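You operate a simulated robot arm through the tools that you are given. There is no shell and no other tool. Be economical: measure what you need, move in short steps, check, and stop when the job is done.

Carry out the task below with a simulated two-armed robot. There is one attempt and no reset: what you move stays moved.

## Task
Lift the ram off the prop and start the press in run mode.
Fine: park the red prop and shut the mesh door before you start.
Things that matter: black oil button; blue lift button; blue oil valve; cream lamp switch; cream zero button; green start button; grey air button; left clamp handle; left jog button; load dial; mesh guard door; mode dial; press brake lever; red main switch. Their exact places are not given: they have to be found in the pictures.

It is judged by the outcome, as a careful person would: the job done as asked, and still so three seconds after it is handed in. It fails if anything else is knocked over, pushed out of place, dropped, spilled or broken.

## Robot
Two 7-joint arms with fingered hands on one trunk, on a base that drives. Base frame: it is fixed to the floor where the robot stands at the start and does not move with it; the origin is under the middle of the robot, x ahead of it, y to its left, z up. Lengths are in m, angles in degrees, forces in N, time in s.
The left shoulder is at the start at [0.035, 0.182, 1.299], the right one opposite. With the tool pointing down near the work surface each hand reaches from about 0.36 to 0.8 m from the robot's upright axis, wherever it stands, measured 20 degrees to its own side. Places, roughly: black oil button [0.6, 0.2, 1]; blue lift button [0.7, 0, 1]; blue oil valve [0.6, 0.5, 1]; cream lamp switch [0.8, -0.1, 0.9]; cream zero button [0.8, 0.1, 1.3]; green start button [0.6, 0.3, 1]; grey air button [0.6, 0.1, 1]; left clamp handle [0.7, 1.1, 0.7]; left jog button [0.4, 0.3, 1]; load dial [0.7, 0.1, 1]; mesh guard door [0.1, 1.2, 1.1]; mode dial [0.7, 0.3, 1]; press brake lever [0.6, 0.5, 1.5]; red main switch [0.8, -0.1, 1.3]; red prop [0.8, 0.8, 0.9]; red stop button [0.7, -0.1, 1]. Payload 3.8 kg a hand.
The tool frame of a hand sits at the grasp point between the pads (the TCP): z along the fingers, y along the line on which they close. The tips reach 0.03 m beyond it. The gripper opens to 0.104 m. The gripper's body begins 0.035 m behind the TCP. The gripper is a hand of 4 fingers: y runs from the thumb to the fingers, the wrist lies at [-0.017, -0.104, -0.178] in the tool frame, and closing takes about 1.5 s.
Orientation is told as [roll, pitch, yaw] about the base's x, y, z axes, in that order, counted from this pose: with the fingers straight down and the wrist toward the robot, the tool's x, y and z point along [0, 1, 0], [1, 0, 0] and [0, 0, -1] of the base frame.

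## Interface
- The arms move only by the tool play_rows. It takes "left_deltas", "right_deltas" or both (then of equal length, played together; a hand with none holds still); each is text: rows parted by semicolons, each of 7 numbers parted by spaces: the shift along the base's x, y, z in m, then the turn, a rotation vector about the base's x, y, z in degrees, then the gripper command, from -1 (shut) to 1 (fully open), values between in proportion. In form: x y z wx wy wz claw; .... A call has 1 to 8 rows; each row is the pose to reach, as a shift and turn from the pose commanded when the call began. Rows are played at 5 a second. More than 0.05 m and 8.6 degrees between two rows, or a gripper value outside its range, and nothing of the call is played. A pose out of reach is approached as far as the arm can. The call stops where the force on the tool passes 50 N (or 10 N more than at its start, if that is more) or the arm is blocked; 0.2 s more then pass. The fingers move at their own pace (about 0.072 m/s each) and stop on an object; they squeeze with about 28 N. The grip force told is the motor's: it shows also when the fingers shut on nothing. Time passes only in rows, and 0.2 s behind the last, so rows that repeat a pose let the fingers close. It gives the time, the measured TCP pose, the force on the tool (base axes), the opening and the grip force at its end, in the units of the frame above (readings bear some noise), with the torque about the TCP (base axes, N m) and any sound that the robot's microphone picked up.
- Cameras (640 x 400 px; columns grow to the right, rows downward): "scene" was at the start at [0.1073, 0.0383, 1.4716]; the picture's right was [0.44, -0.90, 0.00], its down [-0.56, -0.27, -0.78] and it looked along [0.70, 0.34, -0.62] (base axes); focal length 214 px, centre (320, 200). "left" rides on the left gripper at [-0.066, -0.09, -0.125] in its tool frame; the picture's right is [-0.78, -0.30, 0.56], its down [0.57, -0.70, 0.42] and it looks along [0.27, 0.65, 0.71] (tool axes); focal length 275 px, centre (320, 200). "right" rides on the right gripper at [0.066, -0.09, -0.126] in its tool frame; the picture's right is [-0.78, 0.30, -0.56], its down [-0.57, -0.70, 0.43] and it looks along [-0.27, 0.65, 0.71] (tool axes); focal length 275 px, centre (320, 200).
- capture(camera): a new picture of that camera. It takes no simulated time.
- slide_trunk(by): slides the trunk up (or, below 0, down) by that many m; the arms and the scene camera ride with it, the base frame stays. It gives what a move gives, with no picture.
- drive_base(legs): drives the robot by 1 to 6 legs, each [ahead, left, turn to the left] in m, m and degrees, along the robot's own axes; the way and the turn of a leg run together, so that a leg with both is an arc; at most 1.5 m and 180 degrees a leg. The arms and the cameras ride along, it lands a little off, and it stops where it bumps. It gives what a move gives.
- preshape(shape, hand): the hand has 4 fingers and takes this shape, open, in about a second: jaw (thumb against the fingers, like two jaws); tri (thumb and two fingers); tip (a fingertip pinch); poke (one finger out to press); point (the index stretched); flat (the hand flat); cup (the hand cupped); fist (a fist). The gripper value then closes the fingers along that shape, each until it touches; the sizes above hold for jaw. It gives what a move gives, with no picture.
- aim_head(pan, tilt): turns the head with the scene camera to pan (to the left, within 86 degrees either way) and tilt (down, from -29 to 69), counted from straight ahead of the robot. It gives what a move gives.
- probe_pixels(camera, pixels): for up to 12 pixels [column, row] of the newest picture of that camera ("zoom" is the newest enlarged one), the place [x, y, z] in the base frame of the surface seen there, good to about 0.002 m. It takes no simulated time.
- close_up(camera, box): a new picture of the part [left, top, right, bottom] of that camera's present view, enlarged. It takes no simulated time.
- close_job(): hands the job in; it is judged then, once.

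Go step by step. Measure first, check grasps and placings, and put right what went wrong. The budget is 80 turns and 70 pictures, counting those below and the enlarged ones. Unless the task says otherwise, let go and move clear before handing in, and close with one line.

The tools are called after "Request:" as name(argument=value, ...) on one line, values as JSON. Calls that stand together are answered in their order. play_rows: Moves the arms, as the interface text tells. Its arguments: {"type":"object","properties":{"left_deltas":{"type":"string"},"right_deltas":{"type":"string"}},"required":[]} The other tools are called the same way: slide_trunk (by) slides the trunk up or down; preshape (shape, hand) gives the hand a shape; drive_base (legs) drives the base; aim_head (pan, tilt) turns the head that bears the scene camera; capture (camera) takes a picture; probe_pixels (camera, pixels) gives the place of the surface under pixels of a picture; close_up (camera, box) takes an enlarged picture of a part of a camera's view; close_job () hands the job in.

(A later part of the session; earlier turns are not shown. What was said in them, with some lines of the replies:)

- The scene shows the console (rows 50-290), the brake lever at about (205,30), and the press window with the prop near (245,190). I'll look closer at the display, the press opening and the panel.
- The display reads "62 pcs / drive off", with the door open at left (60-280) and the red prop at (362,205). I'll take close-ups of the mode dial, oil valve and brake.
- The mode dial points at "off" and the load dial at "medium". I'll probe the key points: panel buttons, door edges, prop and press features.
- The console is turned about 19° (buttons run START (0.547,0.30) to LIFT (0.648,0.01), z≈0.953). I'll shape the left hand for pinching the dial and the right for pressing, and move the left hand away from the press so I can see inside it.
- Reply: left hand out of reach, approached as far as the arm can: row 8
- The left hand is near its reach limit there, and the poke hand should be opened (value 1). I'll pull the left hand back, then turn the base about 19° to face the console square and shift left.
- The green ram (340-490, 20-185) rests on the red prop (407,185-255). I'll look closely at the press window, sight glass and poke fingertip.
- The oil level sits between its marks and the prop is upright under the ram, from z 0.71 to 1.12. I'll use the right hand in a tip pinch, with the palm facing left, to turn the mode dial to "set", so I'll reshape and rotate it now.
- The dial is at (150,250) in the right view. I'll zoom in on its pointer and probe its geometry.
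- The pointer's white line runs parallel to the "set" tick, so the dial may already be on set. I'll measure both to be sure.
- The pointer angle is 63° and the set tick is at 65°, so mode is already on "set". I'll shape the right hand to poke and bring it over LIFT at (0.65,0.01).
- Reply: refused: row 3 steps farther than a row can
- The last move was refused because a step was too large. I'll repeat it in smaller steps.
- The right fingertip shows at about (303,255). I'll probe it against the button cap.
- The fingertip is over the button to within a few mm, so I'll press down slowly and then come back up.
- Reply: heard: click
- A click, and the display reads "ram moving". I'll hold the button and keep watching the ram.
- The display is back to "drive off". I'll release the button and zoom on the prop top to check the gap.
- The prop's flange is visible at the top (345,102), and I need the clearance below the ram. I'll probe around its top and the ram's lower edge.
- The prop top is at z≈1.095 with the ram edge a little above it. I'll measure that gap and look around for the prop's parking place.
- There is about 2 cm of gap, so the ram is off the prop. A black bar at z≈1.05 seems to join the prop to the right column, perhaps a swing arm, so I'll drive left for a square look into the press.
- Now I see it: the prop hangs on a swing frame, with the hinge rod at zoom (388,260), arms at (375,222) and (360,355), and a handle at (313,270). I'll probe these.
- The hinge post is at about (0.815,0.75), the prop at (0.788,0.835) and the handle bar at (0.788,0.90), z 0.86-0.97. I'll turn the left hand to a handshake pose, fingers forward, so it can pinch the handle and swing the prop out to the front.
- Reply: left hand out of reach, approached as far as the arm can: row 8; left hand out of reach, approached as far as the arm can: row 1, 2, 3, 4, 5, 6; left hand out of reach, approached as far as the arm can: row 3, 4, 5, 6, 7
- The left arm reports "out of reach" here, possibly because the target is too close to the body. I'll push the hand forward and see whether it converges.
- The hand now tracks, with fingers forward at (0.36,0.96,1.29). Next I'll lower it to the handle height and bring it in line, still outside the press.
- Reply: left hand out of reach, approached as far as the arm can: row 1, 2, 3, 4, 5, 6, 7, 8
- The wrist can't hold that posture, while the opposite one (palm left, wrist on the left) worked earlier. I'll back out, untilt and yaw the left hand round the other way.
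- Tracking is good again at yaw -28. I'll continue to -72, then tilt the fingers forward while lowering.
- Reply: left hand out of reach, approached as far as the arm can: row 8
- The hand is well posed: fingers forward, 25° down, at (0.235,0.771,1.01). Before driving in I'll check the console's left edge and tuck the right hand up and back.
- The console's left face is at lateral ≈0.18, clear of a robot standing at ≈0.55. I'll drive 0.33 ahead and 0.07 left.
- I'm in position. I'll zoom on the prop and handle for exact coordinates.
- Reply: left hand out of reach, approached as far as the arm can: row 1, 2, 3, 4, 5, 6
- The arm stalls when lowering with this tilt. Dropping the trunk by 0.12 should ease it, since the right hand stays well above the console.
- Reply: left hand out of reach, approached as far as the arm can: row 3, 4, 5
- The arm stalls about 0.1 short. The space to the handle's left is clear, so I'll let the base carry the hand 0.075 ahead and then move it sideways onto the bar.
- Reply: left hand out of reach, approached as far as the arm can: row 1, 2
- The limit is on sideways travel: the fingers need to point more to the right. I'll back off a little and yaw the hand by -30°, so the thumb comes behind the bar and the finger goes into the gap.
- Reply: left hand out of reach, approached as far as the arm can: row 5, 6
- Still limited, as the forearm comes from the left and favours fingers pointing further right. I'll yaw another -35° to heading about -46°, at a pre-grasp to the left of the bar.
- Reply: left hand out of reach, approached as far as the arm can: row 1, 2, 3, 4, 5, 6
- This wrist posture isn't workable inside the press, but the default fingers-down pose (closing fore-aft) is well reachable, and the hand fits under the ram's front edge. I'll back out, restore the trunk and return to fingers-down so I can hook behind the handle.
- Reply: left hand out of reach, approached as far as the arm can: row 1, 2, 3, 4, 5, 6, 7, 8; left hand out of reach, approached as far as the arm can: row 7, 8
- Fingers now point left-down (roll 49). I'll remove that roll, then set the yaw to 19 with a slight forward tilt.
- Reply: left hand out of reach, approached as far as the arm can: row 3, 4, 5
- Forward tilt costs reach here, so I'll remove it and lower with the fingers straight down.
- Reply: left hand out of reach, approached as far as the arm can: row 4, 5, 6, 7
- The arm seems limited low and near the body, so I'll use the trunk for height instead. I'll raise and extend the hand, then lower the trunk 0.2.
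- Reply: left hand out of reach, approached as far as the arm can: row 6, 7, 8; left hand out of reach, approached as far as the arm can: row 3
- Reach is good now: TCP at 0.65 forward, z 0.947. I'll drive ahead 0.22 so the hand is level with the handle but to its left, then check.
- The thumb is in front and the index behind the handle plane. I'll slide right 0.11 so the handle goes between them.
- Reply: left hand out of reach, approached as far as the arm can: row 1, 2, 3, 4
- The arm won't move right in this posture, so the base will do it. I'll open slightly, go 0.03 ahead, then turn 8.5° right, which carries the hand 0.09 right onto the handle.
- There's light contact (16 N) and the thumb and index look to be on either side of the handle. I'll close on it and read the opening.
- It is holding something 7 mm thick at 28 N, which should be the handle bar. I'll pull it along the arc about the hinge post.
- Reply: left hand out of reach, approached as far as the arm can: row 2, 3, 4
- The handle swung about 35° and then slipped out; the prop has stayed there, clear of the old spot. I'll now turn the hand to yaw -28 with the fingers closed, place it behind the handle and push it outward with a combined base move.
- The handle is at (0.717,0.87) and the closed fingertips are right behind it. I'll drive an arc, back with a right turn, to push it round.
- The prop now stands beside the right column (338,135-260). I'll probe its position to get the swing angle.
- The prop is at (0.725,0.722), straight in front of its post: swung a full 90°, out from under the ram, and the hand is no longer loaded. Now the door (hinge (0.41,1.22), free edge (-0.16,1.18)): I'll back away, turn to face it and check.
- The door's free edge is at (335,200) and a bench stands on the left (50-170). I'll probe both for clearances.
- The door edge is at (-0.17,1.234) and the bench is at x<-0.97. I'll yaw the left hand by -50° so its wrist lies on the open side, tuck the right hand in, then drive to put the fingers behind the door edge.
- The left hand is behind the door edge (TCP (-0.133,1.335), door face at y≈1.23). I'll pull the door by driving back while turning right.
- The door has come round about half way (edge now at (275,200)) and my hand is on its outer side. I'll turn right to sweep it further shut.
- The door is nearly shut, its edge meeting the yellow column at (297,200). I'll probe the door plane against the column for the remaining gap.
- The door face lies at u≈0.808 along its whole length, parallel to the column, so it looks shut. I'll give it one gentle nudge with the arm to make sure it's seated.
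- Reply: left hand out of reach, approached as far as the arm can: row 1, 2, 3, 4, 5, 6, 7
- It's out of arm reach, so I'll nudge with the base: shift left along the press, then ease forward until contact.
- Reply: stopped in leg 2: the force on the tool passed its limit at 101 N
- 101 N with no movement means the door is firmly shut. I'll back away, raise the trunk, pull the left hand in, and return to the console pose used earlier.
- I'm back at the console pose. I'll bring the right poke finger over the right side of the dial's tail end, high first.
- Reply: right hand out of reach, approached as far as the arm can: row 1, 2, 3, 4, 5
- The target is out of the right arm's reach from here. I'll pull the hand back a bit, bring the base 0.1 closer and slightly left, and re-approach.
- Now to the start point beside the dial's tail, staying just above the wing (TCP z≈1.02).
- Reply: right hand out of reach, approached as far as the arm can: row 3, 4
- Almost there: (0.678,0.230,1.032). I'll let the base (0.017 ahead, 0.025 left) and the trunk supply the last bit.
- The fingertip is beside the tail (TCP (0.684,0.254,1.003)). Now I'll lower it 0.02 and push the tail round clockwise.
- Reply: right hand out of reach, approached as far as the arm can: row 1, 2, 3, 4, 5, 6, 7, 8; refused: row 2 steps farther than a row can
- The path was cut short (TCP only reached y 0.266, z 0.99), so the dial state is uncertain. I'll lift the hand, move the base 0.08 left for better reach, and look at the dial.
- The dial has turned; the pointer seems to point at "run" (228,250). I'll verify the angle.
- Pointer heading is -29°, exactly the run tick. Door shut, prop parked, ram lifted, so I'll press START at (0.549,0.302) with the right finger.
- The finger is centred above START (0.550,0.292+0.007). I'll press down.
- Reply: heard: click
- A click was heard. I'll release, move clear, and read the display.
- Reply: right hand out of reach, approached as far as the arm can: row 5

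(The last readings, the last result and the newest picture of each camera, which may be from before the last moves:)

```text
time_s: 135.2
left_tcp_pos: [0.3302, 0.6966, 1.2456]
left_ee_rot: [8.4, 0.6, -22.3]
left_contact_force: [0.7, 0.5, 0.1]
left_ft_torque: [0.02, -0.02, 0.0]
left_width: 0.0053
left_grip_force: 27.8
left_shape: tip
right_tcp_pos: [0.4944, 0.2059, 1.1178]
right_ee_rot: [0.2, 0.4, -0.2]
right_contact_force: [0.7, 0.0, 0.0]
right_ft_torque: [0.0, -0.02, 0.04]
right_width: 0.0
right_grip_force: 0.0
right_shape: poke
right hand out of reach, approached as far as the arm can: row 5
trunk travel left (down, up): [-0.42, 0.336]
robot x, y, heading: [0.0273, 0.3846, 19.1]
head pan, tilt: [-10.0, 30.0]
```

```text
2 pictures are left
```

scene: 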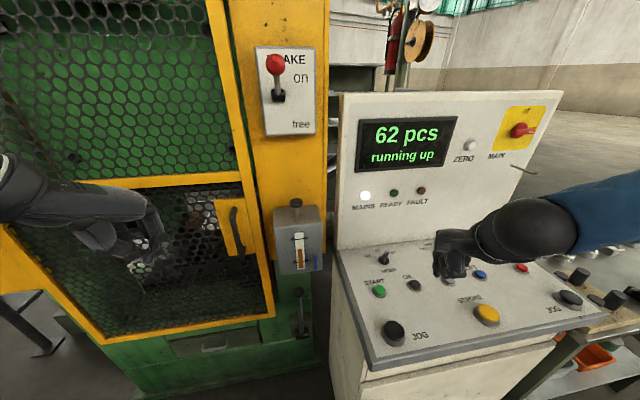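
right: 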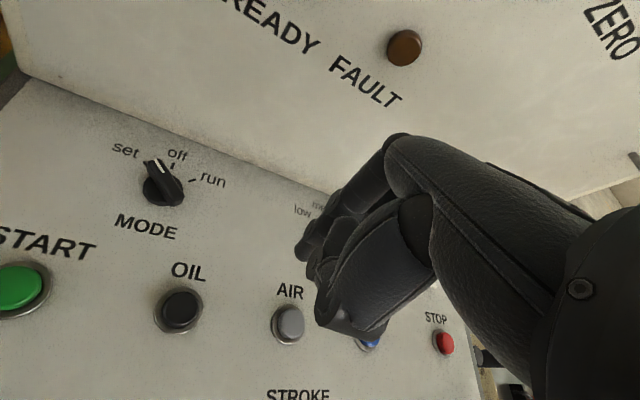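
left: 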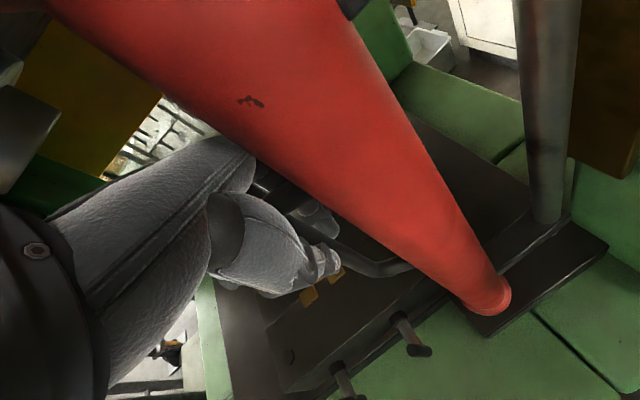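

The display reads "running up". I'll wait a few seconds with the arms still and check that it settles without a fault.

Request:
play_rows(right_deltas="0 0 0 0 0 0 1; 0 0 0 0 0 0 1; 0 0 0 0 0 0 1; 0 0 0 0 0 0 1; 0 0 0 0 0 0 1; 0 0 0 0 0 0 1; 0 0 0 0 0 0 1; 0 0 0 0 0 0 1")

Request:
play_rows(right_deltas="0 0 0 0 0 0 1; 0 0 0 0 0 0 1; 0 0 0 0 0 0 1; 0 0 0 0 0 0 1; 0 0 0 0 0 0 1; 0 0 0 0 0 0 1; 0 0 0 0 0 0 1; 0 0 0 0 0 0 1")

Request:
capture(camera="scene")

```text
time_s: 137.0
left_tcp_pos: [0.3305, 0.6972, 1.2443]
left_ee_rot: [8.5, 0.7, -22.3]
left_contact_force: [-0.2, -0.2, 0.1]
left_ft_torque: [0.0, -0.01, -0.01]
left_width: 0.0055
left_grip_force: 27.8
left_shape: tip
right_tcp_pos: [0.4938, 0.2064, 1.1185]
right_ee_rot: [0.1, 0.1, -0.3]
right_contact_force: [0.3, -0.4, 0.1]
right_ft_torque: [-0.01, 0.04, 0.0]
right_width: 0.0005
right_grip_force: 0.2
right_shape: poke
trunk travel left (down, up): [-0.42, 0.336]
robot x, y, heading: [0.0249, 0.3803, 18.5]
head pan, tilt: [-10.0, 30.0]
```

```text
time_s: 138.8
left_tcp_pos: [0.3289, 0.6975, 1.2443]
left_ee_rot: [8.4, 0.5, -22.3]
left_contact_force: [0.4, 0.7, -0.3]
left_ft_torque: [0.02, 0.0, -0.03]
left_width: 0.0055
left_grip_force: 27.5
left_shape: tip
right_tcp_pos: [0.4951, 0.2069, 1.1183]
right_ee_rot: [0.0, 0.2, -0.4]
right_contact_force: [0.1, 0.3, -0.2]
right_ft_torque: [-0.02, -0.03, 0.01]
right_width: 0.0001
right_grip_force: 0.1
right_shape: poke
trunk travel left (down, up): [-0.42, 0.336]
robot x, y, heading: [0.0277, 0.3809, 18.7]
head pan, tilt: [-10.0, 30.0]
```

```text
1 pictures are left
```

scene: 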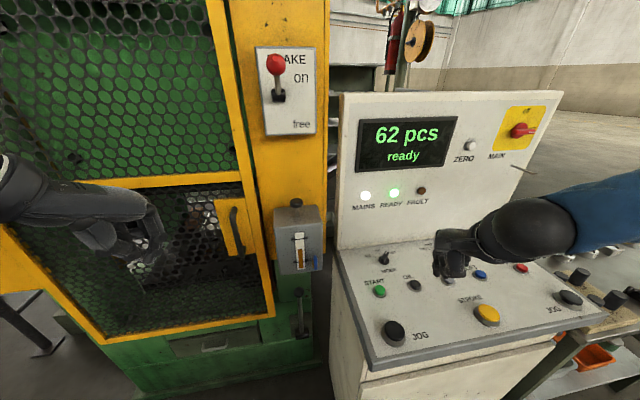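

The display reads "ready", the READY lamp is lit at (394,193), FAULT is dark, the door is shut and both hands are clear, so I'll hand in.

Request:
close_job()

```text
The job is handed in.
```

The press is running in run mode: the ram is lifted, the red prop is swung clear and parked, and the mesh door is shut. The display reads "ready", the READY lamp is lit and the FAULT lamp is dark. I left the brake lever at "on", since the press started without it being moved.
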